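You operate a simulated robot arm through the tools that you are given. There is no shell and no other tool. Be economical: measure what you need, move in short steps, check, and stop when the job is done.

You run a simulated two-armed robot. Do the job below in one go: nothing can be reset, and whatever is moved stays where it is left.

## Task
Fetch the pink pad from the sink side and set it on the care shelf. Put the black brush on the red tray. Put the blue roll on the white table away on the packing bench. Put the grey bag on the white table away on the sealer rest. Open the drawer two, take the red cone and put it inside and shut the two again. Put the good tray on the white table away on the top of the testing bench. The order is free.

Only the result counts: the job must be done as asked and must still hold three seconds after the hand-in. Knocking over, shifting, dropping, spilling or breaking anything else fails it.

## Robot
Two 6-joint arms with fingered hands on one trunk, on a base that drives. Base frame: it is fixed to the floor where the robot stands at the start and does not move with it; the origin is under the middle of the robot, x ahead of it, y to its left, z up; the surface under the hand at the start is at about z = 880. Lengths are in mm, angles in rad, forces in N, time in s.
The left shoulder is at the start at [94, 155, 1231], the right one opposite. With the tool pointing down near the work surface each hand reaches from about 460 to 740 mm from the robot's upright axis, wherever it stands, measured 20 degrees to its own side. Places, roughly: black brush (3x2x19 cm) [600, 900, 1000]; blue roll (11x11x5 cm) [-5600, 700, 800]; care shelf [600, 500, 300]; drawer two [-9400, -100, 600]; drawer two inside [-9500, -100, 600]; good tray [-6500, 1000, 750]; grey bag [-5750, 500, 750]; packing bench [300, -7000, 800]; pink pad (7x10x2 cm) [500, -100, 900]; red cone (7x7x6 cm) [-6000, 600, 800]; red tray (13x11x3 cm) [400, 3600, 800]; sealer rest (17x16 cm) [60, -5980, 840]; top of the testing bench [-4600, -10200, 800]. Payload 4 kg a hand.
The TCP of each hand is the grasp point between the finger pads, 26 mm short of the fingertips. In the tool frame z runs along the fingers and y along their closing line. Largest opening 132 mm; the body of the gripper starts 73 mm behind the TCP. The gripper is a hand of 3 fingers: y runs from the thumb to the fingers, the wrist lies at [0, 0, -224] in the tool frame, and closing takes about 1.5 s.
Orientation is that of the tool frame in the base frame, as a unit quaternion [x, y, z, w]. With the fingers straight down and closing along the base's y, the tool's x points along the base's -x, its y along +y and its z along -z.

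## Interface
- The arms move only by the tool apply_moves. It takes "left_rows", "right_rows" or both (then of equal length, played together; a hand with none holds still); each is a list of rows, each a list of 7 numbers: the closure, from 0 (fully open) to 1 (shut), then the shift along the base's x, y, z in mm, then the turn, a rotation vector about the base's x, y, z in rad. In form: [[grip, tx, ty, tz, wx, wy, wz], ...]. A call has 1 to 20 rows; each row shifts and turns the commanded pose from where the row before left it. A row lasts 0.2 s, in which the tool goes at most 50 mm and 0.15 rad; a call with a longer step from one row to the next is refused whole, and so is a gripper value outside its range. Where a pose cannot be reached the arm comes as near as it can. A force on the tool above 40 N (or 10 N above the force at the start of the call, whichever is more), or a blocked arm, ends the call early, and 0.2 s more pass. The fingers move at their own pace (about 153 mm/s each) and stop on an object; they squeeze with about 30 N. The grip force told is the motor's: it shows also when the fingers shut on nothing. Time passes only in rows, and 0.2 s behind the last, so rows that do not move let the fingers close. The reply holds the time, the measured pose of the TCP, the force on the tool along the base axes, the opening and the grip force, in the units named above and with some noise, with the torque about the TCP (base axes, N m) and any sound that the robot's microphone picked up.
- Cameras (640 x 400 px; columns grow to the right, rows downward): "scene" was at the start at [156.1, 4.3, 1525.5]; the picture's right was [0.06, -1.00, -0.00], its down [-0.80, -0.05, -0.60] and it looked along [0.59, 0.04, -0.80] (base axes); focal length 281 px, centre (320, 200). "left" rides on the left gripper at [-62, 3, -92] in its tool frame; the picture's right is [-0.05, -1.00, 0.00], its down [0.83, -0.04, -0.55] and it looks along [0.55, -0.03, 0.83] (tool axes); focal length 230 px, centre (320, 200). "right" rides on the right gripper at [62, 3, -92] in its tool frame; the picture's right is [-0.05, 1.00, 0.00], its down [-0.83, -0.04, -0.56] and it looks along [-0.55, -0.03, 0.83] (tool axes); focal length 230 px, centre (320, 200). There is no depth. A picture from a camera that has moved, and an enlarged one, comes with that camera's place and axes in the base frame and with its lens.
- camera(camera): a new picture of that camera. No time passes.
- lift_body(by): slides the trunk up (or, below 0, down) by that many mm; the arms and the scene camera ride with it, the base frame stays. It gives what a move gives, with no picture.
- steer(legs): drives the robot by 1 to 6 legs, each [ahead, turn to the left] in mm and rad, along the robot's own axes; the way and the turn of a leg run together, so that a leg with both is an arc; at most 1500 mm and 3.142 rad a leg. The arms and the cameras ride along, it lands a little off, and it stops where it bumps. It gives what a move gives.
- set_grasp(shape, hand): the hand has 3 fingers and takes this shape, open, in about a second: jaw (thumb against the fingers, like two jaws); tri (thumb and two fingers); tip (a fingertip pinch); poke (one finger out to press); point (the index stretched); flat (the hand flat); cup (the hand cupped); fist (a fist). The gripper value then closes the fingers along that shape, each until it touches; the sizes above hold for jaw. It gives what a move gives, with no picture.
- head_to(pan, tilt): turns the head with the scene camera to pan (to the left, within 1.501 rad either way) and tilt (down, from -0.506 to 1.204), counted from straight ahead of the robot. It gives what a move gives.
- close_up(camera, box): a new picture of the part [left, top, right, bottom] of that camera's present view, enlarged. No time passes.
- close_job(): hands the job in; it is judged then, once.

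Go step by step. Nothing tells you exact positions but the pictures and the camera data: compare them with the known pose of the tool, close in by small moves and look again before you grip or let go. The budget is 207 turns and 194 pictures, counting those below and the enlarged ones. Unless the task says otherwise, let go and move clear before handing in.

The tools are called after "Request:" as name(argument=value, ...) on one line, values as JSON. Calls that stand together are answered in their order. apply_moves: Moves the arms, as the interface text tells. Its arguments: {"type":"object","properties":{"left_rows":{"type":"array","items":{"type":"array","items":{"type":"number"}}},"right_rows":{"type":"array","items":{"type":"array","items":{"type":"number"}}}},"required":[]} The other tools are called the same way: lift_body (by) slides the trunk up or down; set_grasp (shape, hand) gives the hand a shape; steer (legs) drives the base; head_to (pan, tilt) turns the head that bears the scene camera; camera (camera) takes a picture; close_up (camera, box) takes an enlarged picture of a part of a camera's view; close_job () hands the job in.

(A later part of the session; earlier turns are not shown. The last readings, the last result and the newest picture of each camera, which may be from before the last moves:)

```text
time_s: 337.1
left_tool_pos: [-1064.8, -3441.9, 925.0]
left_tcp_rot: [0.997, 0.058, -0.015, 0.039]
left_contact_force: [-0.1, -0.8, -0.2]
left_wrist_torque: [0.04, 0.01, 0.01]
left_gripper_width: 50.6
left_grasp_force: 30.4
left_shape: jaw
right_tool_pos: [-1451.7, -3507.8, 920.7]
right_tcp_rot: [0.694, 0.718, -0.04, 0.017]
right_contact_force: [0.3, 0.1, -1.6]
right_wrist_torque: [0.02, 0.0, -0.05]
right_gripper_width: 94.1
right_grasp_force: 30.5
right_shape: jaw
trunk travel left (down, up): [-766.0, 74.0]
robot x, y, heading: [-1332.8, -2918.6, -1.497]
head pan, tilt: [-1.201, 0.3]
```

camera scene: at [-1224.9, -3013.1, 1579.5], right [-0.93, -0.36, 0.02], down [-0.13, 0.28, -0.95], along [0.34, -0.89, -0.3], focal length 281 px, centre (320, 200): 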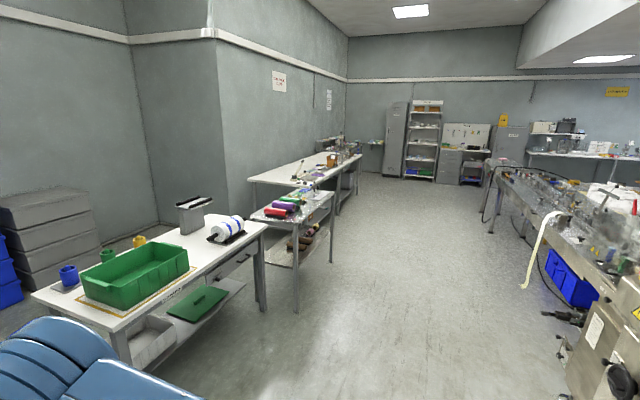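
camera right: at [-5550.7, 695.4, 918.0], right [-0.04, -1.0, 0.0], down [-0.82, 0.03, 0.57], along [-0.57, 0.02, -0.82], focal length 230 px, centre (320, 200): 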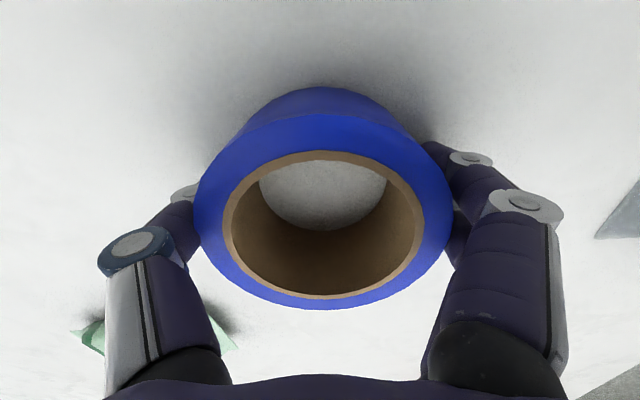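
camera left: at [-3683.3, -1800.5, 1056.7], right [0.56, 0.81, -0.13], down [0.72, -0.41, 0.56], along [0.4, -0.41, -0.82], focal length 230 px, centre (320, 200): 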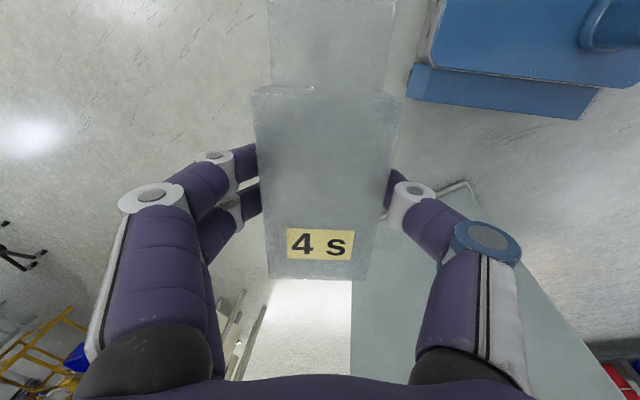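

Request:
steer(legs=[[1080, 0]])

Request:
steer(legs=[[1080, 0]])

Request:
steer(legs=[[1080, 0]])

```text
time_s: 342.7
left_tool_pos: [-979.6, -4505.2, 932.4]
left_tcp_rot: [0.997, 0.059, -0.015, 0.05]
left_contact_force: [0.5, -1.1, 0.3]
left_wrist_torque: [-0.01, 0.01, -0.02]
left_gripper_width: 50.6
left_grasp_force: 30.1
left_shape: jaw
right_tool_pos: [-1368.7, -4575.7, 931.5]
right_tcp_rot: [0.694, 0.718, -0.047, 0.022]
right_contact_force: [0.4, 0.3, -1.4]
right_wrist_torque: [0.03, 0.0, 0.01]
right_gripper_width: 93.8
right_grasp_force: 29.5
right_shape: jaw
trunk travel left (down, up): [-766.0, 74.0]
robot x, y, heading: [-1245.0, -4003.5, -1.491]
head pan, tilt: [-1.201, 0.3]
```

```text
time_s: 348.2
left_tool_pos: [-893.0, -5565.0, 942.2]
left_tcp_rot: [0.996, 0.06, -0.015, 0.058]
left_contact_force: [0.6, 0.2, -0.2]
left_wrist_torque: [0.0, 0.01, -0.01]
left_gripper_width: 51.0
left_grasp_force: 29.9
left_shape: jaw
right_tool_pos: [-1284.3, -5635.5, 940.5]
right_tcp_rot: [0.694, 0.718, -0.055, 0.029]
right_contact_force: [-0.4, 0.2, -1.9]
right_wrist_torque: [0.04, 0.03, 0.01]
right_gripper_width: 94.1
right_grasp_force: 29.6
right_shape: jaw
trunk travel left (down, up): [-766.0, 74.0]
robot x, y, heading: [-1160.6, -5080.1, -1.497]
head pan, tilt: [-1.201, 0.3]
```

```text
time_s: 353.8
left_tool_pos: [-806.4, -6633.3, 952.0]
left_tcp_rot: [0.996, 0.061, -0.015, 0.066]
left_contact_force: [0.2, 0.1, 0.2]
left_wrist_torque: [-0.04, 0.03, 0.01]
left_gripper_width: 50.6
left_grasp_force: 30.2
left_shape: jaw
right_tool_pos: [-1197.8, -6706.9, 949.7]
right_tcp_rot: [0.693, 0.717, -0.062, 0.034]
right_contact_force: [-0.6, -0.4, -1.5]
right_wrist_torque: [0.04, -0.01, 0.0]
right_gripper_width: 94.1
right_grasp_force: 29.6
right_shape: jaw
trunk travel left (down, up): [-766.0, 74.0]
robot x, y, heading: [-1068.7, -6161.1, -1.489]
head pan, tilt: [-1.201, 0.3]
```

Request:
apply_moves(right_rows=[[1, 1, -12, -5, -0.012, 0, 0], [1, 1, -12, -5, -0.012, 0, 0], [1, 1, -12, -5, -0.012, 0, 0], [1, 1, -12, -5, -0.012, 0, 0], [1, 1, -12, -5, -0.012, 0, 0], [1, 1, -12, -5, -0.012, 0, 0], [1, 0, 0, 0, 0, 0, 0]], left_rows=[[1, 1, -14, -7, 0.02, 0, 0], [1, 1, -14, -7, 0.02, 0, 0], [1, 1, -14, -7, 0.02, 0, 0], [1, 1, -14, -7, 0.02, 0, 0], [1, 1, -14, -7, 0.02, 0, 0], [1, 1, -14, -7, 0.02, 0, 0], [1, 0, 0, 0, 0, 0, 0]])

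Request:
steer(legs=[[0, 0.75]])

Request:
steer(legs=[[0, 0.74]])

Request:
head_to(pan=0, tilt=0.6)

Request:
camera(camera="scene")

```text
time_s: 355.4
left_tool_pos: [-801.2, -6701.6, 918.6]
left_tcp_rot: [0.998, 0.062, -0.012, 0.015]
left_contact_force: [-0.8, 0.8, -0.2]
left_wrist_torque: [-0.02, 0.01, -0.03]
left_gripper_width: 50.6
left_grasp_force: 29.9
left_shape: jaw
right_tool_pos: [-1195.2, -6762.7, 929.9]
right_tcp_rot: [0.692, 0.713, -0.095, 0.064]
right_contact_force: [0.4, -0.1, -1.5]
right_wrist_torque: [0.01, 0.01, -0.03]
right_gripper_width: 93.9
right_grasp_force: 29.9
right_shape: jaw
trunk travel left (down, up): [-766.0, 74.0]
robot x, y, heading: [-1065.9, -6163.6, -1.485]
head pan, tilt: [-1.201, 0.3]
```

```text
time_s: 357.9
left_tool_pos: [-504.6, -6373.0, 917.2]
left_tcp_rot: [0.906, 0.424, -0.005, 0.019]
left_contact_force: [-1.0, -0.1, -0.4]
left_wrist_torque: [0.0, 0.02, 0.02]
left_gripper_width: 50.7
left_grasp_force: 29.6
left_shape: jaw
right_tool_pos: [-750.0, -6686.3, 928.7]
right_tcp_rot: [0.38, 0.917, -0.066, 0.095]
right_contact_force: [-0.1, 0.1, -2.5]
right_wrist_torque: [0.03, 0.04, -0.03]
right_gripper_width: 94.0
right_grasp_force: 30.8
right_shape: jaw
trunk travel left (down, up): [-766.0, 74.0]
robot x, y, heading: [-1070.7, -6165.6, -0.731]
head pan, tilt: [-1.201, 0.3]
```

```text
time_s: 360.4
left_tool_pos: [-533.2, -5935.2, 927.1]
left_tcp_rot: [0.691, 0.722, 0.008, 0.026]
left_contact_force: [0.1, -0.1, 0.2]
left_wrist_torque: [-0.03, 0.01, 0.0]
left_gripper_width: 50.6
left_grasp_force: 30.3
left_shape: jaw
right_tool_pos: [-499.1, -6333.7, 939.7]
right_tcp_rot: [0.024, 0.992, -0.028, 0.121]
right_contact_force: [1.0, -0.7, -0.4]
right_wrist_torque: [-0.01, 0.03, -0.02]
right_gripper_width: 93.4
right_grasp_force: 29.6
right_shape: jaw
trunk travel left (down, up): [-766.0, 74.0]
robot x, y, heading: [-1074.0, -6173.7, 0.008]
head pan, tilt: [-1.201, 0.3]
```

```text
time_s: 361.8
left_tool_pos: [-549.7, -5935.1, 937.2]
left_tcp_rot: [0.691, 0.722, 0.014, 0.032]
left_contact_force: [-0.5, 0.3, 1.0]
left_wrist_torque: [0.01, 0.02, -0.05]
left_gripper_width: 50.3
left_grasp_force: 29.9
left_shape: jaw
right_tool_pos: [-513.5, -6338.4, 948.4]
right_tcp_rot: [0.025, 0.991, -0.031, 0.131]
right_contact_force: [-0.9, 0.5, -1.4]
right_wrist_torque: [0.0, 0.01, -0.02]
right_gripper_width: 93.3
right_grasp_force: 30.3
right_shape: jaw
trunk travel left (down, up): [-766.0, 74.0]
robot x, y, heading: [-1072.4, -6176.5, 0.011]
head pan, tilt: [0.0, 0.6]
```

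```text
75 pictures are left
camera scene: at [-904.2, -6174.7, 1551.1], right [0.01, -1.0, 0.0], down [-0.58, 0.0, -0.81], along [0.81, 0.0, -0.58], focal length 281 px, centre (320, 200)
```

scene: 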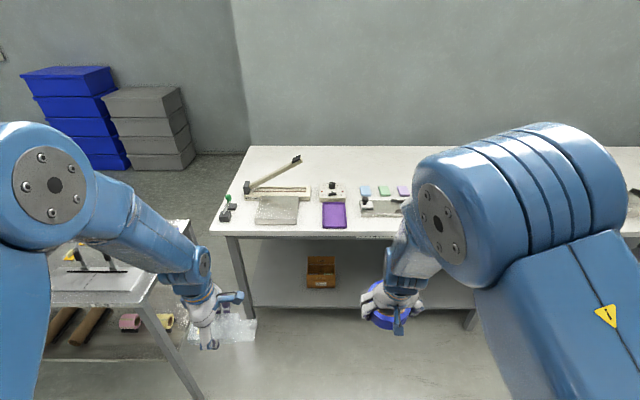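

Request:
head_to(pan=-0.65, tilt=0.45)

Request:
camera(camera="scene")

```text
time_s: 362.8
left_tool_pos: [-547.5, -5935.2, 936.3]
left_tcp_rot: [0.691, 0.722, 0.014, 0.033]
left_contact_force: [0.3, 0.4, -0.4]
left_wrist_torque: [-0.03, -0.01, 0.0]
left_gripper_width: 50.6
left_grasp_force: 30.4
left_shape: jaw
right_tool_pos: [-512.7, -6337.0, 948.5]
right_tcp_rot: [0.025, 0.991, -0.031, 0.131]
right_contact_force: [-0.3, -0.7, -0.9]
right_wrist_torque: [-0.02, 0.05, -0.01]
right_gripper_width: 93.6
right_grasp_force: 30.1
right_shape: jaw
trunk travel left (down, up): [-766.0, 74.0]
robot x, y, heading: [-1071.0, -6176.8, 0.011]
head pan, tilt: [-0.649, 0.45]
```

```text
74 pictures are left
camera scene: at [-917.8, -6230.4, 1564.8], right [-0.6, -0.8, 0.01], down [-0.37, 0.26, -0.89], along [0.71, -0.54, -0.45], focal length 281 px, centre (320, 200)
```

scene: 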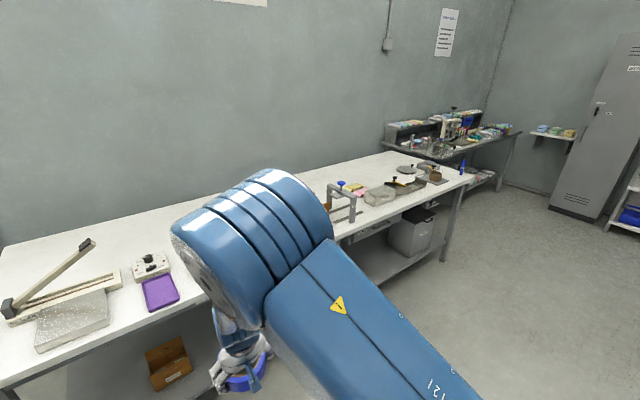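

Request:
apply_moves(right_rows=[[1, 6, 0, 0, 0.009, 0.032, 0], [1, 6, 0, 0, 0.009, 0.032, 0], [1, 6, 0, 0, 0.009, 0.032, 0], [1, 6, 0, 0, 0.009, 0.032, 0], [1, 6, 0, 0, 0.009, 0.032, 0], [1, 6, 0, 0, 0.009, 0.032, 0], [1, 6, 0, 0, 0.009, 0.032, 0], [1, 6, 0, 0, 0.005, 0.032, 0], [1, 0, 0, 0, 0, 0, 0]], left_rows=[[1, 6, 0, 0, 0, 0.007, 0], [1, 6, 0, 0, 0, 0.007, 0], [1, 6, 0, 0, 0, 0.007, 0], [1, 6, 0, 0, 0, 0.007, 0], [1, 6, 0, 0, 0, 0.007, 0], [1, 6, 0, 0, 0, 0.007, 0], [1, 6, 0, 0, 0, 0.007, 0], [1, 6, 0, 0, 0, 0.007, 0], [1, 0, 0, 0, 0, 0, 0]])

Request:
steer(legs=[[450, 0]])

Request:
head_to(pan=0.15, tilt=0.8)

Request:
camera(camera="scene")

```text
time_s: 364.8
left_tool_pos: [-501.5, -5934.8, 937.0]
left_tcp_rot: [0.69, 0.723, -0.005, 0.012]
left_contact_force: [-0.4, -0.3, -0.1]
left_wrist_torque: [0.01, -0.01, -0.01]
left_gripper_width: 50.7
left_grasp_force: 30.1
left_shape: jaw
right_tool_pos: [-469.1, -6335.2, 949.9]
right_tcp_rot: [0.026, 1.0, 0.002, 0.001]
right_contact_force: [0.0, -0.3, -1.0]
right_wrist_torque: [0.01, 0.02, 0.02]
right_gripper_width: 93.7
right_grasp_force: 30.0
right_shape: jaw
trunk travel left (down, up): [-766.0, 74.0]
robot x, y, heading: [-1074.8, -6174.1, 0.011]
head pan, tilt: [-0.649, 0.45]
```

```text
time_s: 367.5
left_tool_pos: [-53.9, -5928.9, 937.7]
left_tcp_rot: [0.69, 0.724, -0.004, 0.012]
left_contact_force: [-0.1, 0.4, -0.7]
left_wrist_torque: [0.01, 0.0, 0.0]
left_gripper_width: 50.6
left_grasp_force: 29.6
left_shape: jaw
right_tool_pos: [-21.3, -6330.4, 950.4]
right_tcp_rot: [0.025, 1.0, 0.002, 0.003]
right_contact_force: [-0.9, -0.7, -2.1]
right_wrist_torque: [0.01, 0.02, 0.02]
right_gripper_width: 93.5
right_grasp_force: 30.1
right_shape: jaw
trunk travel left (down, up): [-766.0, 74.0]
robot x, y, heading: [-630.7, -6175.4, 0.008]
head pan, tilt: [-0.649, 0.45]
```

```text
time_s: 368.7
left_tool_pos: [-69.4, -5930.8, 945.8]
left_tcp_rot: [0.69, 0.724, 0.0, 0.019]
left_contact_force: [0.9, -1.3, 0.3]
left_wrist_torque: [0.01, 0.03, 0.0]
left_gripper_width: 50.8
left_grasp_force: 30.3
left_shape: jaw
right_tool_pos: [-36.1, -6331.6, 957.9]
right_tcp_rot: [0.025, 1.0, 0.002, 0.01]
right_contact_force: [0.4, -0.8, -2.1]
right_wrist_torque: [-0.01, 0.04, 0.0]
right_gripper_width: 93.4
right_grasp_force: 30.0
right_shape: jaw
trunk travel left (down, up): [-766.0, 74.0]
robot x, y, heading: [-626.4, -6176.5, 0.008]
head pan, tilt: [0.15, 0.799]
```

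```text
73 pictures are left
camera scene: at [-464.3, -6159.9, 1534.2], right [0.16, -0.99, 0.0], down [-0.72, -0.11, -0.68], along [0.67, 0.11, -0.73], focal length 281 px, centre (320, 200)
```

scene: 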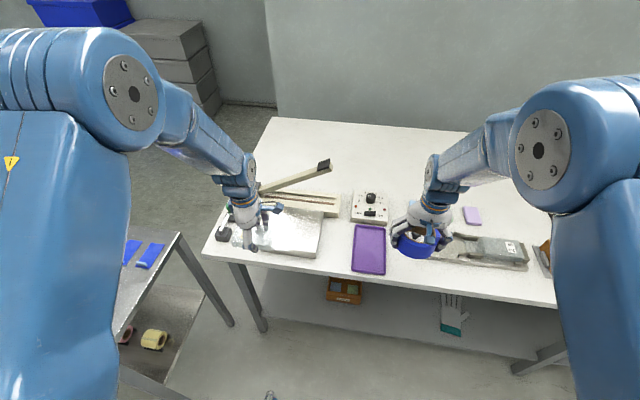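

Plate of the sealer rest is at about [40,−5985]. Move the left hand (bag) over it slowly and look.

Request:
apply_moves(left_rows=[[1, 14, -4, 0, 0, 0.006, 0], [1, 14, -4, 0, 0, 0.006, 0], [1, 14, -4, 0, 0, 0.006, 0], [1, 14, -4, 0, 0, 0.006, 0], [1, 14, -4, -3, 0, 0.006, 0], [1, 14, -4, -3, 0, 0, 0], [1, 14, -4, -3, 0, 0, 0], [1, 8, -4, -3, 0, 0, 0], [1, 0, 0, 0, 0, 0, 0]])

Request:
camera(camera="left")

Request:
close_up(camera="scene", box=[200, 140, 360, 280])

```text
time_s: 370.2
left_tool_pos: [4.8, -5956.7, 952.7]
left_tcp_rot: [0.69, 0.723, -0.002, 0.015]
left_contact_force: [-1.0, 0.2, -0.1]
left_wrist_torque: [-0.01, -0.04, 0.02]
left_gripper_width: 50.6
left_grasp_force: 30.1
left_shape: jaw
right_tool_pos: [-54.7, -6332.6, 973.7]
right_tcp_rot: [0.027, 0.999, 0.0, 0.022]
right_contact_force: [0.4, -0.3, -1.3]
right_wrist_torque: [-0.03, -0.03, -0.04]
right_gripper_width: 93.1
right_grasp_force: 29.8
right_shape: jaw
trunk travel left (down, up): [-766.0, 74.0]
robot x, y, heading: [-628.4, -6172.8, 0.009]
head pan, tilt: [0.15, 0.799]
stopped in row 7 (left hand): the arm was blocked; the commanded pose is now the measured one
```

```text
72 pictures are left
camera left: at [10.6, -6015.6, 1046.7], right [-0.99, -0.1, -0.02], down [-0.09, 0.84, 0.53], along [-0.04, 0.53, -0.85], focal length 230 px, centre (320, 200)
```

left: 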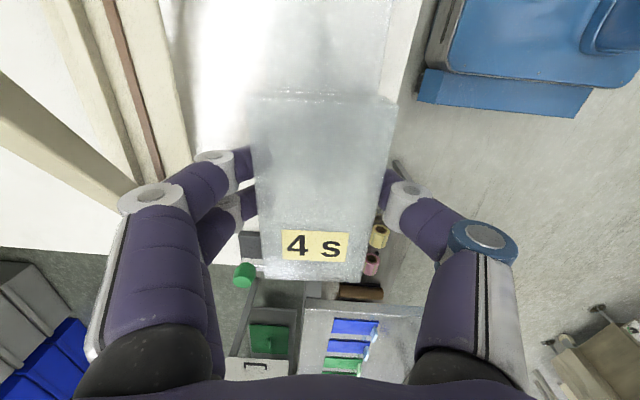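

```text
2.86 times, centred on (280, 210) of scene
camera zoom: at [-467.6, -6159.6, 1534.7], right [0.16, -0.99, 0.0], down [-0.72, -0.11, -0.68], along [0.68, 0.11, -0.73], focal length 803 px, centre (434, 171)
```

zoom: 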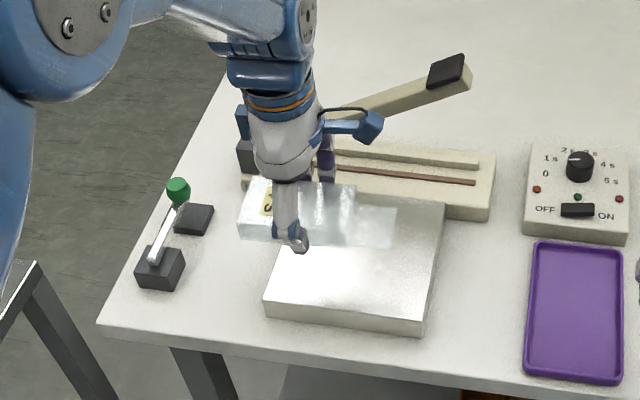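

Plate spans x −26…144, y −5911…−6075, top z≈840. Drive 55 mm closer, then lower the bag onto it.

Request:
steer(legs=[[55, 0]])

Request:
apply_moves(left_rows=[[1, 2, -2, -8, 0, 0.006, 0], [1, 2, -2, -8, 0, 0.006, 0], [1, 2, -2, -8, 0, 0.006, 0], [1, 2, -2, -8, 0, 0.006, 0], [1, 0, 0, -8, 0, 0.006, 0], [1, 0, 0, -8, 0, 0, 0], [1, 0, 0, 0, 0, 0, 0]])

Request:
close_up(camera="scene", box=[180, 160, 340, 300])

```text
time_s: 371.6
left_tool_pos: [26.4, -5956.4, 976.4]
left_tcp_rot: [0.69, 0.723, 0.012, 0.029]
left_contact_force: [0.0, 0.2, -0.7]
left_wrist_torque: [0.0, -0.05, 0.03]
left_gripper_width: 50.6
left_grasp_force: 30.2
left_shape: jaw
right_tool_pos: [-33.8, -6335.3, 992.5]
right_tcp_rot: [0.028, 0.999, -0.002, 0.041]
right_contact_force: [-0.8, -0.4, -1.9]
right_wrist_torque: [0.03, 0.0, 0.01]
right_gripper_width: 93.0
right_grasp_force: 30.0
right_shape: jaw
trunk travel left (down, up): [-766.0, 74.0]
robot x, y, heading: [-571.2, -6177.7, 0.009]
head pan, tilt: [0.15, 0.799]
stopped in leg 1: the robot was blocked; the commanded pose is now the measured one
```

```text
time_s: 373.2
left_tool_pos: [37.7, -5964.7, 925.2]
left_tcp_rot: [0.689, 0.724, 0.0, 0.016]
left_contact_force: [-1.1, -1.0, -0.8]
left_wrist_torque: [-0.01, 0.01, 0.01]
left_gripper_width: 50.5
left_grasp_force: 29.5
left_shape: jaw
right_tool_pos: [-29.7, -6335.4, 989.8]
right_tcp_rot: [0.028, 0.999, -0.001, 0.038]
right_contact_force: [-0.1, 0.2, -1.8]
right_wrist_torque: [-0.01, 0.01, 0.03]
right_gripper_width: 93.4
right_grasp_force: 30.1
right_shape: jaw
trunk travel left (down, up): [-766.0, 74.0]
robot x, y, heading: [-574.1, -6171.1, 0.006]
head pan, tilt: [0.15, 0.799]
```

```text
2.86 times, centred on (260, 230) of scene
camera zoom: at [-409.2, -6159.2, 1534.1], right [0.16, -0.99, 0.0], down [-0.72, -0.11, -0.68], along [0.67, 0.11, -0.73], focal length 803 px, centre (491, 114)
```

zoom: 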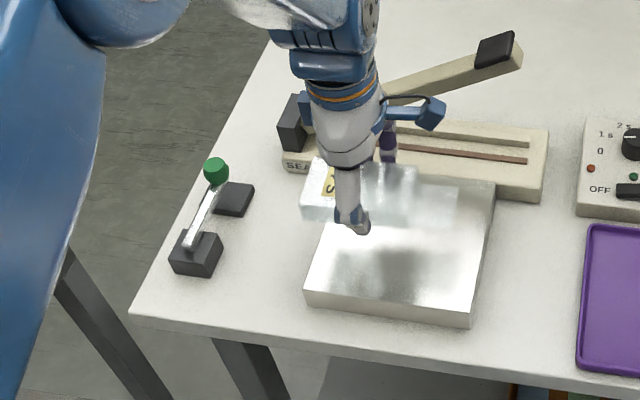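

Request:
apply_moves(left_rows=[[1, 2, -1, -8, 0, 0.008, 0], [1, 2, -1, -8, 0, 0.008, 0], [1, 2, -1, -8, 0, 0.008, 0], [1, 2, -1, -8, 0, 0.008, 0], [1, 0, 0, -8, 0, 0, 0], [1, 0, 0, -7, 0, 0, 0], [1, 0, 0, -3, 0, 0, 0], [1, 0, 0, 0, 0, 0, 0]])

Request:
close_up(camera="scene", box=[180, 160, 340, 300])

```text
time_s: 375.0
left_tool_pos: [45.2, -5967.4, 874.9]
left_tcp_rot: [0.69, 0.723, -0.011, 0.005]
left_contact_force: [-0.5, 0.8, 0.2]
left_wrist_torque: [0.05, -0.01, 0.0]
left_gripper_width: 50.5
left_grasp_force: 30.0
left_shape: jaw
right_tool_pos: [-29.5, -6334.8, 990.6]
right_tcp_rot: [0.028, 0.999, -0.001, 0.04]
right_contact_force: [0.1, 0.1, -1.5]
right_wrist_torque: [-0.01, 0.07, -0.01]
right_gripper_width: 93.3
right_grasp_force: 29.9
right_shape: jaw
trunk travel left (down, up): [-766.0, 74.0]
robot x, y, heading: [-572.7, -6170.3, 0.009]
head pan, tilt: [0.15, 0.799]
```

```text
2.86 times, centred on (260, 230) of scene
camera zoom: at [-410.2, -6159.1, 1534.3], right [0.16, -0.99, 0.0], down [-0.72, -0.11, -0.68], along [0.67, 0.11, -0.73], focal length 803 px, centre (491, 114)
```

zoom: 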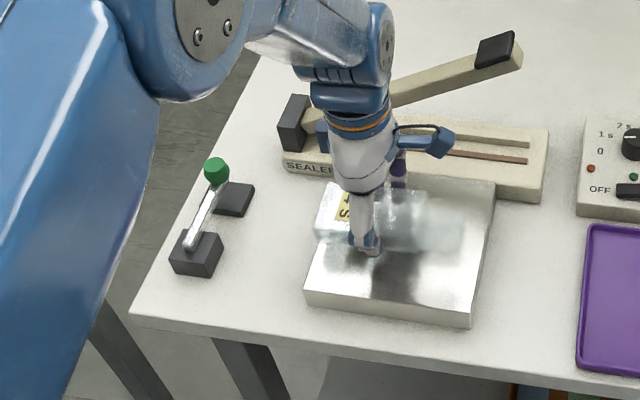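

Request:
apply_moves(left_rows=[[1, 0, -6, 0, 0, 0, 0], [1, 0, -6, 0, 0, 0, 0], [1, 0, 0, -3, 0, 0, 0], [1, 0, 0, -2, 0, 0, 0], [1, 0, 0, -2, 0, 0, 0], [1, 0, 0, 0, 0, 0, 0]])

```text
time_s: 376.4
left_tool_pos: [47.1, -5980.3, 867.9]
left_tcp_rot: [0.69, 0.724, -0.011, 0.004]
left_contact_force: [0.4, 0.1, -0.2]
left_wrist_torque: [-0.01, -0.04, 0.01]
left_gripper_width: 50.6
left_grasp_force: 30.0
left_shape: jaw
right_tool_pos: [-30.7, -6335.3, 989.8]
right_tcp_rot: [0.028, 0.999, -0.002, 0.039]
right_contact_force: [-0.7, 0.1, -2.1]
right_wrist_torque: [-0.01, 0.03, 0.0]
right_gripper_width: 93.3
right_grasp_force: 29.4
right_shape: jaw
trunk travel left (down, up): [-766.0, 74.0]
robot x, y, heading: [-571.5, -6169.8, 0.006]
head pan, tilt: [0.15, 0.799]
```

Request:
apply_moves(left_rows=[[1, 0, 0, -2, 0, 0, 0], [1, 0, 0, -2, 0, 0, 0], [1, 0, 0, -2, 0, 0, 0], [1, 0, 0, -2, 0, 0, 0], [1, 0, 0, 0, 0, 0, 0]])

Request:
close_up(camera="scene", box=[180, 160, 340, 300])

```text
time_s: 377.6
left_tool_pos: [46.0, -5979.8, 861.5]
left_tcp_rot: [0.689, 0.724, -0.01, 0.004]
left_contact_force: [0.0, 0.8, 8.2]
left_wrist_torque: [0.03, -0.29, -0.01]
left_gripper_width: 50.7
left_grasp_force: 29.9
left_shape: jaw
right_tool_pos: [-32.8, -6334.0, 990.4]
right_tcp_rot: [0.028, 0.999, -0.001, 0.039]
right_contact_force: [-0.5, 0.4, -1.1]
right_wrist_torque: [-0.02, 0.02, 0.0]
right_gripper_width: 93.0
right_grasp_force: 29.9
right_shape: jaw
trunk travel left (down, up): [-766.0, 74.0]
robot x, y, heading: [-571.9, -6172.2, 0.009]
head pan, tilt: [0.15, 0.799]
```

```text
2.86 times, centred on (260, 230) of scene
camera zoom: at [-411.7, -6159.6, 1534.6], right [0.16, -0.99, 0.0], down [-0.72, -0.11, -0.68], along [0.68, 0.11, -0.73], focal length 803 px, centre (491, 114)
```

zoom: 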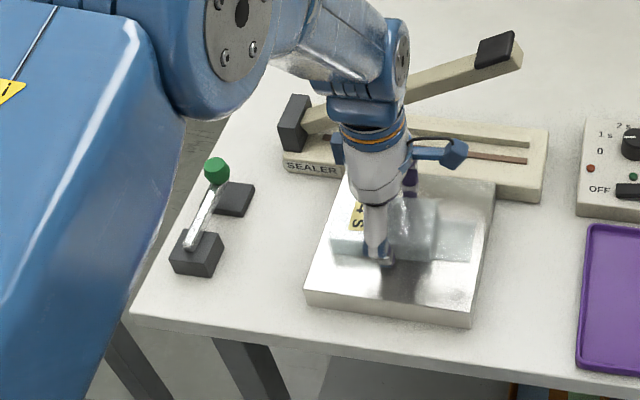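

Contact (8 N), bag well within the plate. Release gently and rise.

Request:
apply_moves(left_rows=[[0.7, 0, 0, 0, 0, 0, 0], [0.5, 0, 0, 0, 0, 0, 0], [0.35, 0, 0, 0, 0, 0, 0], [0.3, 0, 0, 0, 0, 0, 0], [0.3, 0, 0, 10, 0, 0, 0], [0.3, 0, 0, 12, 0, 0, 0], [0.3, 0, 0, 14, 0, 0, 0], [0.3, 0, 0, 14, 0, 0, 0], [0.3, 0, 0, 14, 0, 0, 0], [0.3, 0, 0, 14, 0, 0, 0], [0.3, 0, 0, 14, 0, 0, 0], [0.3, -12, 0, 5, 0, 0, 0], [0.3, -12, 0, 5, 0, 0, 0], [0.3, -12, 0, 0, 0, 0, 0], [0.3, -12, 0, 0, 0, 0, 0], [0.3, 0, 0, 0, 0, 0, 0]])

Request:
head_to(pan=-0.2, tilt=0.75)

Request:
camera(camera="scene")

```text
time_s: 381.0
left_tool_pos: [-3.8, -5980.1, 962.5]
left_tcp_rot: [0.69, 0.724, -0.011, 0.005]
left_contact_force: [0.0, 0.0, 0.5]
left_wrist_torque: [0.01, -0.01, -0.02]
left_gripper_width: 92.0
left_grasp_force: 0.1
left_shape: jaw
right_tool_pos: [-30.7, -6334.4, 990.4]
right_tcp_rot: [0.028, 0.999, -0.002, 0.039]
right_contact_force: [0.4, 0.2, -0.3]
right_wrist_torque: [0.0, 0.01, 0.0]
right_gripper_width: 93.4
right_grasp_force: 30.4
right_shape: jaw
trunk travel left (down, up): [-766.0, 74.0]
robot x, y, heading: [-570.6, -6171.9, 0.012]
head pan, tilt: [0.15, 0.799]
```

```text
time_s: 381.9
left_tool_pos: [-3.5, -5979.8, 962.2]
left_tcp_rot: [0.689, 0.725, -0.012, 0.004]
left_contact_force: [0.8, 0.5, 0.0]
left_wrist_torque: [0.04, 0.0, -0.01]
left_gripper_width: 91.8
left_grasp_force: 0.0
left_shape: jaw
right_tool_pos: [-31.4, -6335.3, 989.4]
right_tcp_rot: [0.028, 0.999, -0.001, 0.039]
right_contact_force: [0.6, 0.1, -0.8]
right_wrist_torque: [0.01, 0.03, 0.0]
right_gripper_width: 93.3
right_grasp_force: 29.6
right_shape: jaw
trunk travel left (down, up): [-766.0, 74.0]
robot x, y, heading: [-573.0, -6174.5, 0.011]
head pan, tilt: [-0.201, 0.75]
```

```text
67 pictures are left
camera scene: at [-408.4, -6187.5, 1538.2], right [-0.19, -0.98, 0.0], down [-0.68, 0.13, -0.72], along [0.7, -0.14, -0.7], focal length 281 px, centre (320, 200)
```

scene: 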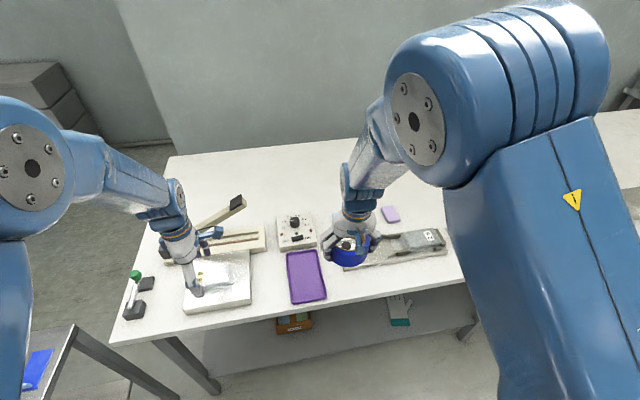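

The bag rests on the sealer rest. For the roll there is a free spot on the bench near [225,−6700]; I'll shift the robot to y≈−6540, with the trunk raised for clearance.

Request:
lift_body(by=70)

Request:
steer(legs=[[-330, 0]])

Request:
steer(legs=[[0, -0.8]])

```text
time_s: 382.9
left_tool_pos: [-2.9, -5979.2, 1031.9]
left_tcp_rot: [0.689, 0.724, -0.011, 0.004]
left_contact_force: [0.5, 0.4, -0.2]
left_wrist_torque: [0.01, 0.02, -0.02]
left_gripper_width: 92.1
left_grasp_force: 0.1
left_shape: jaw
right_tool_pos: [-31.1, -6334.8, 1060.0]
right_tcp_rot: [0.028, 0.999, -0.002, 0.039]
right_contact_force: [0.1, 0.0, -1.7]
right_wrist_torque: [0.02, 0.05, -0.02]
right_gripper_width: 93.2
right_grasp_force: 29.9
right_shape: jaw
trunk travel left (down, up): [-836.0, 4.0]
robot x, y, heading: [-571.9, -6174.6, 0.007]
head pan, tilt: [-0.201, 0.75]
```

```text
time_s: 385.1
left_tool_pos: [-331.3, -5981.5, 1031.3]
left_tcp_rot: [0.689, 0.725, -0.011, 0.003]
left_contact_force: [-0.7, 0.3, -0.2]
left_wrist_torque: [-0.01, 0.02, 0.01]
left_gripper_width: 91.8
left_grasp_force: 0.2
left_shape: jaw
right_tool_pos: [-358.0, -6336.9, 1060.5]
right_tcp_rot: [0.028, 0.999, -0.001, 0.039]
right_contact_force: [0.5, 0.5, -1.2]
right_wrist_torque: [-0.02, 0.02, 0.0]
right_gripper_width: 93.2
right_grasp_force: 29.6
right_shape: jaw
trunk travel left (down, up): [-836.0, 4.0]
robot x, y, heading: [-900.2, -6173.7, 0.013]
head pan, tilt: [-0.201, 0.75]
```

```text
time_s: 387.8
left_tool_pos: [-380.4, -6440.9, 1042.0]
left_tcp_rot: [0.918, 0.396, -0.007, 0.008]
left_contact_force: [1.0, -0.9, -0.6]
left_wrist_torque: [0.02, -0.03, 0.01]
left_gripper_width: 92.2
left_grasp_force: 0.1
left_shape: jaw
right_tool_pos: [-660.5, -6668.4, 1068.8]
right_tcp_rot: [0.42, 0.906, -0.02, 0.043]
right_contact_force: [0.5, -0.2, -1.9]
right_wrist_torque: [-0.01, 0.01, 0.0]
right_gripper_width: 92.7
right_grasp_force: 30.5
right_shape: jaw
trunk travel left (down, up): [-836.0, 4.0]
robot x, y, heading: [-895.3, -6170.9, -0.805]
head pan, tilt: [-0.201, 0.75]
```

Request:
steer(legs=[[505, 0]])

Request:
steer(legs=[[0, 0.8]])

Request:
head_to(pan=-0.05, tilt=0.75)

Request:
camera(camera="scene")

```text
time_s: 390.7
left_tool_pos: [-44.2, -6790.0, 1053.1]
left_tcp_rot: [0.919, 0.395, -0.004, 0.016]
left_contact_force: [0.3, 0.0, 0.9]
left_wrist_torque: [-0.01, 0.02, 0.0]
left_gripper_width: 92.2
left_grasp_force: 0.2
left_shape: jaw
right_tool_pos: [-324.1, -7017.8, 1078.9]
right_tcp_rot: [0.422, 0.905, -0.026, 0.052]
right_contact_force: [0.3, 0.3, -2.3]
right_wrist_torque: [0.05, 0.03, 0.0]
right_gripper_width: 92.9
right_grasp_force: 30.3
right_shape: jaw
trunk travel left (down, up): [-836.0, 4.0]
robot x, y, heading: [-546.8, -6529.6, -0.8]
head pan, tilt: [-0.201, 0.75]
```

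```text
time_s: 393.3
left_tool_pos: [-58.1, -6359.2, 1079.2]
left_tcp_rot: [0.699, 0.714, 0.024, 0.033]
left_contact_force: [0.4, -0.5, 0.3]
left_wrist_torque: [0.01, -0.04, -0.02]
left_gripper_width: 92.6
left_grasp_force: 0.0
left_shape: jaw
right_tool_pos: [-97.1, -6734.9, 1104.7]
right_tcp_rot: [0.05, 0.995, -0.007, 0.085]
right_contact_force: [-0.5, 0.5, -1.4]
right_wrist_torque: [-0.01, 0.02, -0.01]
right_gripper_width: 92.6
right_grasp_force: 30.6
right_shape: jaw
trunk travel left (down, up): [-836.0, 4.0]
robot x, y, heading: [-542.4, -6539.3, -0.023]
head pan, tilt: [-0.201, 0.75]
stopped in leg 1: the robot was blocked; the commanded pose is now the measured one
```

```text
time_s: 394.0
left_tool_pos: [-60.1, -6357.7, 1078.2]
left_tcp_rot: [0.699, 0.714, 0.023, 0.034]
left_contact_force: [-0.2, 0.8, 0.6]
left_wrist_torque: [0.01, 0.02, 0.0]
left_gripper_width: 92.4
left_grasp_force: 0.1
left_shape: jaw
right_tool_pos: [-96.9, -6732.9, 1105.8]
right_tcp_rot: [0.051, 0.995, -0.007, 0.086]
right_contact_force: [1.0, -0.3, -1.3]
right_wrist_torque: [-0.03, 0.04, -0.03]
right_gripper_width: 92.9
right_grasp_force: 30.2
right_shape: jaw
trunk travel left (down, up): [-836.0, 4.0]
robot x, y, heading: [-543.9, -6539.9, -0.029]
head pan, tilt: [-0.051, 0.75]
```

```text
66 pictures are left
camera scene: at [-379.8, -6547.0, 1608.3], right [-0.08, -1.0, 0.0], down [-0.69, 0.05, -0.72], along [0.72, -0.06, -0.7], focal length 281 px, centre (320, 200)
```

scene: 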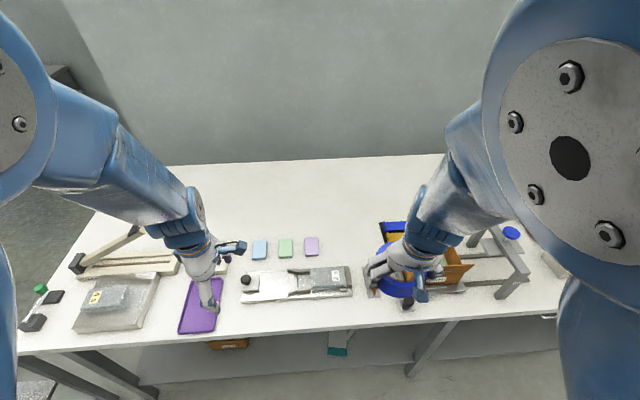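

Clear view: free spot right of the small purple pad, around [205,−6705]. Lower trunk 100, drive 90 mm closer and bring the roll above it slowly.

Request:
lift_body(by=-100)

Request:
steer(legs=[[90, 0]])

Request:
apply_moves(right_rows=[[1, 12, 2, -2, 0.002, 0.012, 0.005], [1, 12, 2, -2, 0.002, 0.012, 0.005], [1, 12, 2, -2, 0.002, 0.012, 0.005], [1, 12, 2, -2, 0.002, 0.012, 0.005], [1, 12, 2, -2, 0.002, 0.012, 0.005], [1, 12, 2, -2, 0.002, 0.012, 0.005], [1, 12, 2, -2, 0.002, 0.012, 0.005], [1, 12, 2, -2, 0.002, 0.012, 0.005], [1, 12, 2, -2, 0.002, 0.012, 0.005], [1, 12, 2, -2, 0.002, 0.012, 0.005], [1, 12, 2, -2, 0.002, 0.012, 0.005], [1, 12, 2, -2, 0.002, 0.012, 0.005], [1, 0, 0, 0, 0, 0, 0]])

Request:
camera(camera="scene")

```text
time_s: 395.4
left_tool_pos: [-58.7, -6357.8, 978.6]
left_tcp_rot: [0.699, 0.714, 0.023, 0.034]
left_contact_force: [1.0, -0.1, -0.5]
left_wrist_torque: [0.0, 0.04, -0.05]
left_gripper_width: 92.3
left_grasp_force: 0.0
left_shape: jaw
right_tool_pos: [-95.9, -6733.1, 1007.1]
right_tcp_rot: [0.051, 0.995, -0.007, 0.086]
right_contact_force: [0.0, 0.0, -1.4]
right_wrist_torque: [0.03, 0.03, -0.01]
right_gripper_width: 92.6
right_grasp_force: 30.6
right_shape: jaw
trunk travel left (down, up): [-736.0, 104.0]
robot x, y, heading: [-547.3, -6540.7, -0.026]
head pan, tilt: [-0.051, 0.75]
```

```text
time_s: 396.5
left_tool_pos: [22.4, -6361.6, 983.4]
left_tcp_rot: [0.698, 0.714, 0.028, 0.038]
left_contact_force: [-0.4, 0.4, 0.0]
left_wrist_torque: [0.0, 0.02, -0.01]
left_gripper_width: 92.3
left_grasp_force: 0.1
left_shape: jaw
right_tool_pos: [-17.9, -6734.1, 1009.1]
right_tcp_rot: [0.049, 0.995, -0.008, 0.09]
right_contact_force: [0.3, -0.7, -1.1]
right_wrist_torque: [0.01, -0.01, 0.0]
right_gripper_width: 92.8
right_grasp_force: 29.8
right_shape: jaw
trunk travel left (down, up): [-736.0, 104.0]
robot x, y, heading: [-456.3, -6538.6, -0.024]
head pan, tilt: [-0.051, 0.75]
```

```text
time_s: 399.3
left_tool_pos: [20.9, -6359.7, 985.0]
left_tcp_rot: [0.698, 0.714, 0.029, 0.038]
left_contact_force: [-0.3, -0.1, 0.1]
left_wrist_torque: [0.01, -0.02, 0.0]
left_gripper_width: 92.3
left_grasp_force: 0.0
left_shape: jaw
right_tool_pos: [125.3, -6711.4, 987.5]
right_tcp_rot: [0.021, 1.0, 0.002, 0.019]
right_contact_force: [-0.4, 0.6, -2.2]
right_wrist_torque: [-0.03, 0.0, 0.0]
right_gripper_width: 92.8
right_grasp_force: 30.4
right_shape: jaw
trunk travel left (down, up): [-736.0, 104.0]
robot x, y, heading: [-453.7, -6540.5, -0.028]
head pan, tilt: [-0.051, 0.75]
```

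```text
65 pictures are left
camera scene: at [-290.2, -6550.2, 1508.3], right [-0.08, -1.0, 0.0], down [-0.69, 0.05, -0.72], along [0.72, -0.06, -0.7], focal length 281 px, centre (320, 200)
```

scene: 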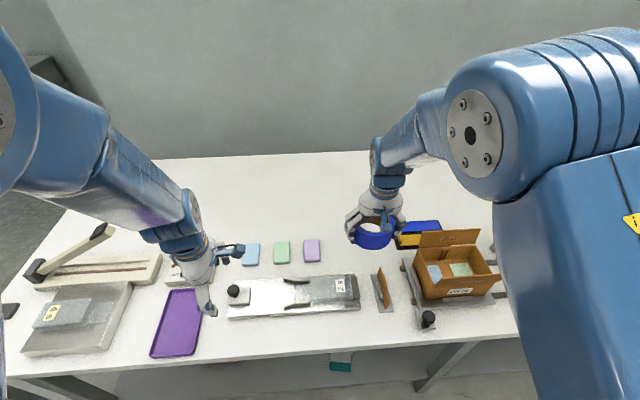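

Request:
apply_moves(right_rows=[[1, 11, 1, -8, 0, 0.005, 0.003], [1, 11, 1, -8, 0, 0.005, 0.003], [1, 11, 1, -8, 0, 0.005, 0.003], [1, 11, 1, -10, 0, 0.005, 0.003], [1, 11, 1, -10, 0, 0.005, 0.003], [1, 10, 1, -10, 0, 0.005, 0], [1, 10, 1, -10, 0, 0.003, 0], [1, 8, 1, -10, 0, 0, 0], [1, 0, 0, -10, 0, 0, 0], [1, 0, 0, 0, 0, 0, 0]])

Request:
close_up(camera="scene", box=[270, 170, 450, 320])

Request:
camera(camera="right")

```text
time_s: 400.9
left_tool_pos: [1.3, -6355.5, 995.9]
left_tcp_rot: [0.697, 0.715, 0.037, 0.045]
left_contact_force: [-0.2, 0.8, 1.0]
left_wrist_torque: [0.05, -0.02, -0.01]
left_gripper_width: 92.5
left_grasp_force: 0.1
left_shape: jaw
right_tool_pos: [180.2, -6704.2, 938.4]
right_tcp_rot: [0.015, 1.0, 0.002, 0.014]
right_contact_force: [-0.6, -0.6, -1.9]
right_wrist_torque: [0.01, 0.02, 0.01]
right_gripper_width: 92.7
right_grasp_force: 30.5
right_shape: jaw
trunk travel left (down, up): [-736.0, 104.0]
robot x, y, heading: [-453.0, -6542.8, -0.025]
head pan, tilt: [-0.051, 0.75]
stopped in row 7 (right hand): the arm was blocked; the commanded pose is now the measured one
```

```text
2.67 times, centred on (360, 245) of scene
camera zoom: at [-291.9, -6550.0, 1508.6], right [-0.08, -1.0, 0.0], down [-0.69, 0.05, -0.72], along [0.72, -0.06, -0.69], focal length 749 px, centre (213, 80)
```

zoom: 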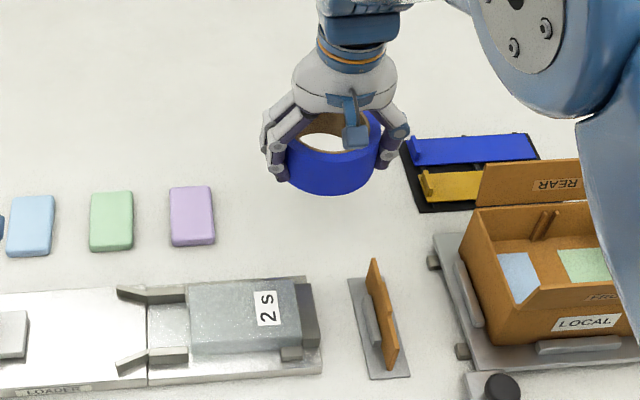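

```text
63 pictures are left
camera right: at [116.9, -6700.7, 1030.4], right [0.08, 1.0, 0.0], down [0.81, -0.07, 0.58], along [0.57, -0.04, -0.82], focal length 230 px, centre (320, 200)
```

right: 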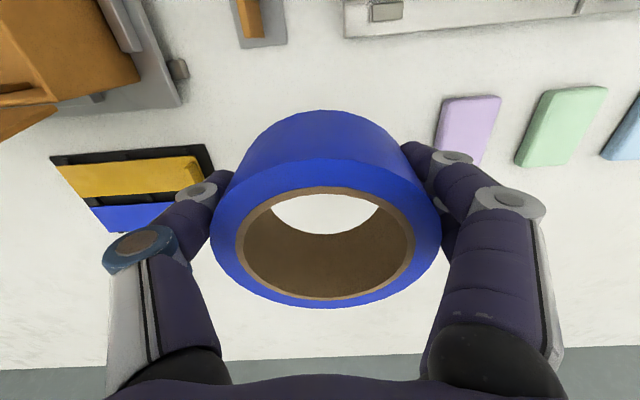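

Move the base 40 mm closer instead of stretching the arm.

Request:
steer(legs=[[40, 0]])

Request:
apply_moves(right_rows=[[1, 0, 0, -10, 0, 0.01, 0], [1, 0, 0, -10, 0, 0.01, 0], [1, 0, 0, -10, 0, 0.01, 0], [1, 0, 0, -10, 0, 0, 0], [1, 0, 0, -10, 0, 0, 0], [1, 0, 0, 0, 0, 0, 0]])

Request:
close_up(camera="scene", box=[270, 190, 450, 340])

```text
time_s: 401.7
left_tool_pos: [35.9, -6358.1, 998.2]
left_tcp_rot: [0.697, 0.715, 0.039, 0.048]
left_contact_force: [0.1, -0.3, 0.1]
left_wrist_torque: [-0.02, -0.02, -0.02]
left_gripper_width: 92.3
left_grasp_force: 0.1
left_shape: jaw
right_tool_pos: [214.3, -6705.9, 942.8]
right_tcp_rot: [0.014, 1.0, 0.002, 0.016]
right_contact_force: [0.2, 0.0, -2.0]
right_wrist_torque: [-0.03, -0.01, 0.02]
right_gripper_width: 92.7
right_grasp_force: 29.6
right_shape: jaw
trunk travel left (down, up): [-736.0, 104.0]
robot x, y, heading: [-415.6, -6545.9, -0.029]
head pan, tilt: [-0.051, 0.75]
```

```text
time_s: 403.1
left_tool_pos: [28.9, -6355.0, 1000.8]
left_tcp_rot: [0.697, 0.714, 0.042, 0.05]
left_contact_force: [-0.2, -1.0, -0.1]
left_wrist_torque: [0.02, -0.02, 0.03]
left_gripper_width: 92.4
left_grasp_force: 0.1
left_shape: jaw
right_tool_pos: [207.7, -6706.4, 897.0]
right_tcp_rot: [0.015, 1.0, 0.0, 0.005]
right_contact_force: [-0.2, -0.2, -2.4]
right_wrist_torque: [-0.03, 0.02, 0.01]
right_gripper_width: 92.6
right_grasp_force: 30.5
right_shape: jaw
trunk travel left (down, up): [-736.0, 104.0]
robot x, y, heading: [-413.0, -6541.9, -0.026]
head pan, tilt: [-0.051, 0.75]
```

```text
2.67 times, centred on (360, 265) of scene
camera zoom: at [-249.0, -6551.2, 1508.1], right [-0.08, -1.0, 0.0], down [-0.69, 0.05, -0.72], along [0.72, -0.06, -0.7], focal length 749 px, centre (213, 27)
```

zoom: 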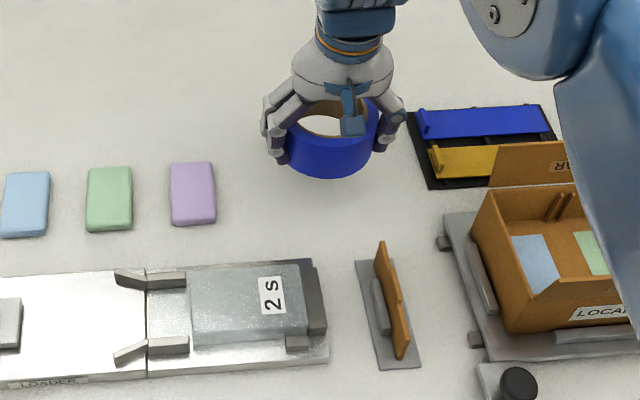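

Request:
apply_moves(right_rows=[[1, 1, 0, -10, 0, 0.003, 0], [1, 1, 0, -10, 0, 0.003, 0], [1, 1, 0, -10, 0, 0, 0], [1, 1, 0, -10, 0, 0, 0], [1, 0, 0, -10, 0, 0, 0], [1, 0, 0, -5, 0, 0, 0], [1, 0, 0, 0, 0, 0, 0]])

Request:
close_up(camera="scene", box=[270, 190, 450, 340])

```text
time_s: 404.7
left_tool_pos: [28.4, -6353.8, 1001.0]
left_tcp_rot: [0.697, 0.714, 0.041, 0.05]
left_contact_force: [0.1, -0.1, 0.7]
left_wrist_torque: [-0.05, 0.02, 0.02]
left_gripper_width: 92.4
left_grasp_force: 0.1
left_shape: jaw
right_tool_pos: [212.9, -6704.0, 842.1]
right_tcp_rot: [0.015, 1.0, 0.0, 0.002]
right_contact_force: [-0.2, 0.4, -1.8]
right_wrist_torque: [0.01, 0.05, 0.02]
right_gripper_width: 92.3
right_grasp_force: 30.5
right_shape: jaw
trunk travel left (down, up): [-736.0, 104.0]
robot x, y, heading: [-415.0, -6544.7, -0.023]
head pan, tilt: [-0.051, 0.75]
```

```text
2.67 times, centred on (360, 265) of scene
camera zoom: at [-249.6, -6551.3, 1508.2], right [-0.08, -1.0, 0.0], down [-0.69, 0.05, -0.72], along [0.72, -0.06, -0.7], focal length 749 px, centre (213, 27)
```

zoom: 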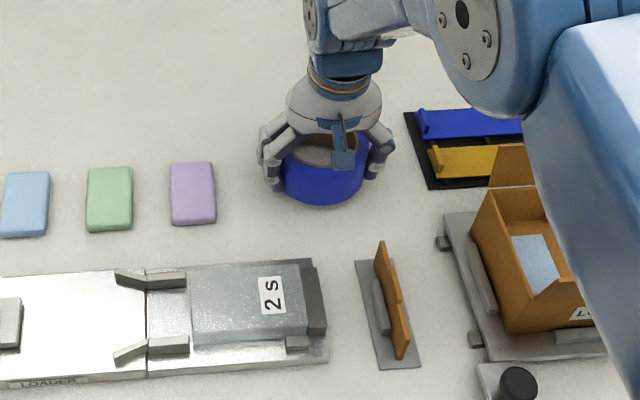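

Request:
apply_moves(right_rows=[[1, 0, 0, -4, 0, 0, 0], [1, 0, 0, -4, 0, 0, 0], [1, 0, 0, -3, 0, 0, 0], [1, 0, 0, -3, 0, 0, 0], [1, 0, 0, -3, 0, 0, 0], [1, 0, 0, 0, 0, 0, 0]])

```text
time_s: 405.4
left_tool_pos: [8.4, -6351.5, 1011.4]
left_tcp_rot: [0.696, 0.714, 0.049, 0.058]
left_contact_force: [-0.3, 0.6, -0.2]
left_wrist_torque: [-0.01, 0.0, 0.01]
left_gripper_width: 92.3
left_grasp_force: 0.1
left_shape: jaw
right_tool_pos: [195.9, -6706.0, 846.9]
right_tcp_rot: [0.015, 1.0, -0.001, 0.011]
right_contact_force: [-0.7, 0.9, -1.8]
right_wrist_torque: [0.0, 0.01, 0.02]
right_gripper_width: 92.2
right_grasp_force: 30.1
right_shape: jaw
trunk travel left (down, up): [-736.0, 104.0]
robot x, y, heading: [-411.6, -6539.6, -0.029]
head pan, tilt: [-0.051, 0.75]
stopped in row 3 (right hand): the arm was blocked; the commanded pose is now the measured one
```

Request:
apply_moves(right_rows=[[1, 6, 0, -2, 0, 0.01, 0], [1, 6, 0, -2, 0, 0.01, 0], [1, 0, 0, 0, 0, 0, 0]])

Request:
lift_body(by=-10)

Request:
close_up(camera="scene", box=[270, 190, 450, 340])

```text
time_s: 406.2
left_tool_pos: [10.8, -6351.5, 1007.9]
left_tcp_rot: [0.697, 0.713, 0.048, 0.056]
left_contact_force: [0.2, 0.3, 0.0]
left_wrist_torque: [0.0, -0.03, 0.02]
left_gripper_width: 92.2
left_grasp_force: 0.0
left_shape: jaw
right_tool_pos: [210.4, -6705.9, 840.6]
right_tcp_rot: [0.016, 1.0, -0.001, 0.001]
right_contact_force: [-0.1, 0.4, -2.3]
right_wrist_torque: [0.01, 0.0, 0.01]
right_gripper_width: 92.4
right_grasp_force: 30.3
right_shape: jaw
trunk travel left (down, up): [-736.0, 104.0]
robot x, y, heading: [-408.5, -6542.5, -0.03]
head pan, tilt: [-0.051, 0.75]
```

```text
time_s: 406.8
left_tool_pos: [11.4, -6350.5, 998.9]
left_tcp_rot: [0.697, 0.713, 0.047, 0.055]
left_contact_force: [-0.3, 0.3, -0.5]
left_wrist_torque: [-0.01, 0.02, 0.01]
left_gripper_width: 92.4
left_grasp_force: 0.0
left_shape: jaw
right_tool_pos: [210.4, -6705.4, 830.3]
right_tcp_rot: [0.016, 1.0, -0.002, 0.0]
right_contact_force: [-1.9, 1.2, 0.7]
right_wrist_torque: [-0.09, -0.11, 0.0]
right_gripper_width: 92.7
right_grasp_force: 30.2
right_shape: jaw
trunk travel left (down, up): [-726.0, 114.0]
robot x, y, heading: [-413.6, -6544.5, -0.027]
head pan, tilt: [-0.051, 0.75]
```

```text
2.67 times, centred on (360, 265) of scene
camera zoom: at [-250.4, -6551.3, 1498.3], right [-0.08, -1.0, 0.0], down [-0.69, 0.05, -0.72], along [0.72, -0.06, -0.7], focal length 749 px, centre (213, 27)
```

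zoom: 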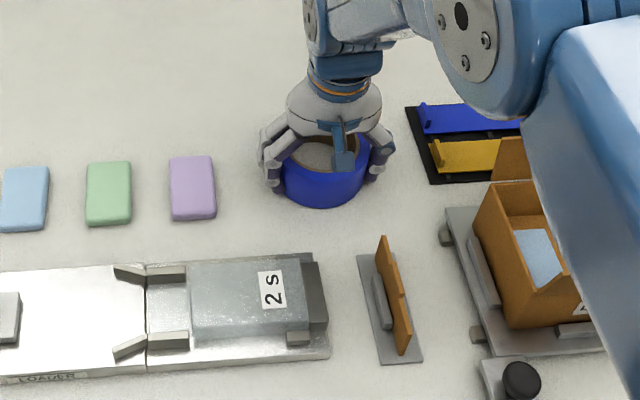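

Roll just touches the bench. Release and raise.

Request:
apply_moves(right_rows=[[0.6, 0, 0, 0, 0, 0, 0], [0.3, 0, 0, 0, 0, 0, 0], [0.1, 0, 0, 0, 0, 0, 0], [0, 0, 0, 0, 0, 0, 0], [0, 0, 0, 0, 0, 0, 0]])

Request:
lift_body(by=90)

Request:
steer(legs=[[-350, 0]])

Request:
camera(camera="scene")

```text
time_s: 408.0
left_tool_pos: [10.4, -6352.0, 998.9]
left_tcp_rot: [0.696, 0.714, 0.048, 0.056]
left_contact_force: [-0.8, -0.4, 0.7]
left_wrist_torque: [0.0, 0.02, 0.01]
left_gripper_width: 92.4
left_grasp_force: 0.0
left_shape: jaw
right_tool_pos: [210.4, -6706.0, 830.1]
right_tcp_rot: [0.015, 1.0, -0.001, 0.001]
right_contact_force: [0.5, -0.2, -0.6]
right_wrist_torque: [0.0, 0.01, -0.02]
right_gripper_width: 131.7
right_grasp_force: 0.1
right_shape: jaw
trunk travel left (down, up): [-726.0, 114.0]
robot x, y, heading: [-417.0, -6541.6, -0.027]
head pan, tilt: [-0.051, 0.75]
```

```text
time_s: 408.7
left_tool_pos: [-9.8, -6346.9, 1049.9]
left_tcp_rot: [0.696, 0.713, 0.054, 0.064]
left_contact_force: [0.1, 1.3, 0.4]
left_wrist_torque: [-0.01, -0.01, 0.0]
left_gripper_width: 92.4
left_grasp_force: 0.0
left_shape: jaw
right_tool_pos: [192.4, -6706.1, 884.3]
right_tcp_rot: [0.016, 1.0, -0.003, 0.012]
right_contact_force: [0.5, -1.1, -0.2]
right_wrist_torque: [-0.05, -0.03, 0.02]
right_gripper_width: 132.1
right_grasp_force: 0.1
right_shape: jaw
trunk travel left (down, up): [-767.0, 73.0]
robot x, y, heading: [-416.0, -6540.6, -0.027]
head pan, tilt: [-0.051, 0.75]
stopped: the arm was blocked; the commanded pose is now the measured one
```

```text
time_s: 411.0
left_tool_pos: [-357.6, -6337.4, 1048.4]
left_tcp_rot: [0.695, 0.714, 0.054, 0.063]
left_contact_force: [-0.3, 0.4, 0.1]
left_wrist_torque: [-0.04, -0.01, 0.04]
left_gripper_width: 92.3
left_grasp_force: 0.0
left_shape: jaw
right_tool_pos: [-155.9, -6696.6, 882.5]
right_tcp_rot: [0.016, 1.0, -0.002, 0.01]
right_contact_force: [1.0, 0.2, -0.7]
right_wrist_torque: [0.0, 0.01, 0.04]
right_gripper_width: 131.8
right_grasp_force: 0.0
right_shape: jaw
trunk travel left (down, up): [-767.0, 73.0]
robot x, y, heading: [-764.8, -6529.3, -0.025]
head pan, tilt: [-0.051, 0.75]
```

```text
59 pictures are left
camera scene: at [-600.8, -6541.8, 1539.3], right [-0.07, -1.0, 0.0], down [-0.69, 0.05, -0.72], along [0.72, -0.05, -0.7], focal length 281 px, centre (320, 200)
```

scene: 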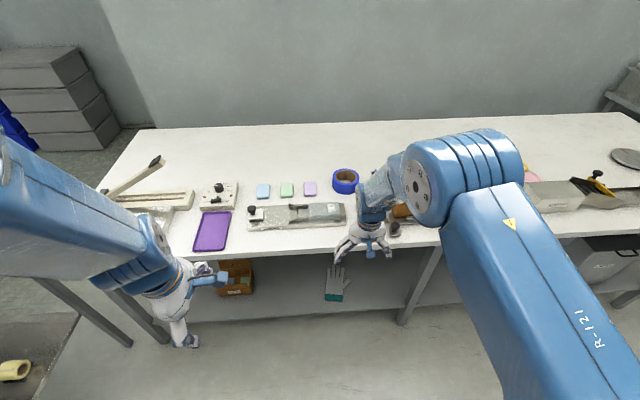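

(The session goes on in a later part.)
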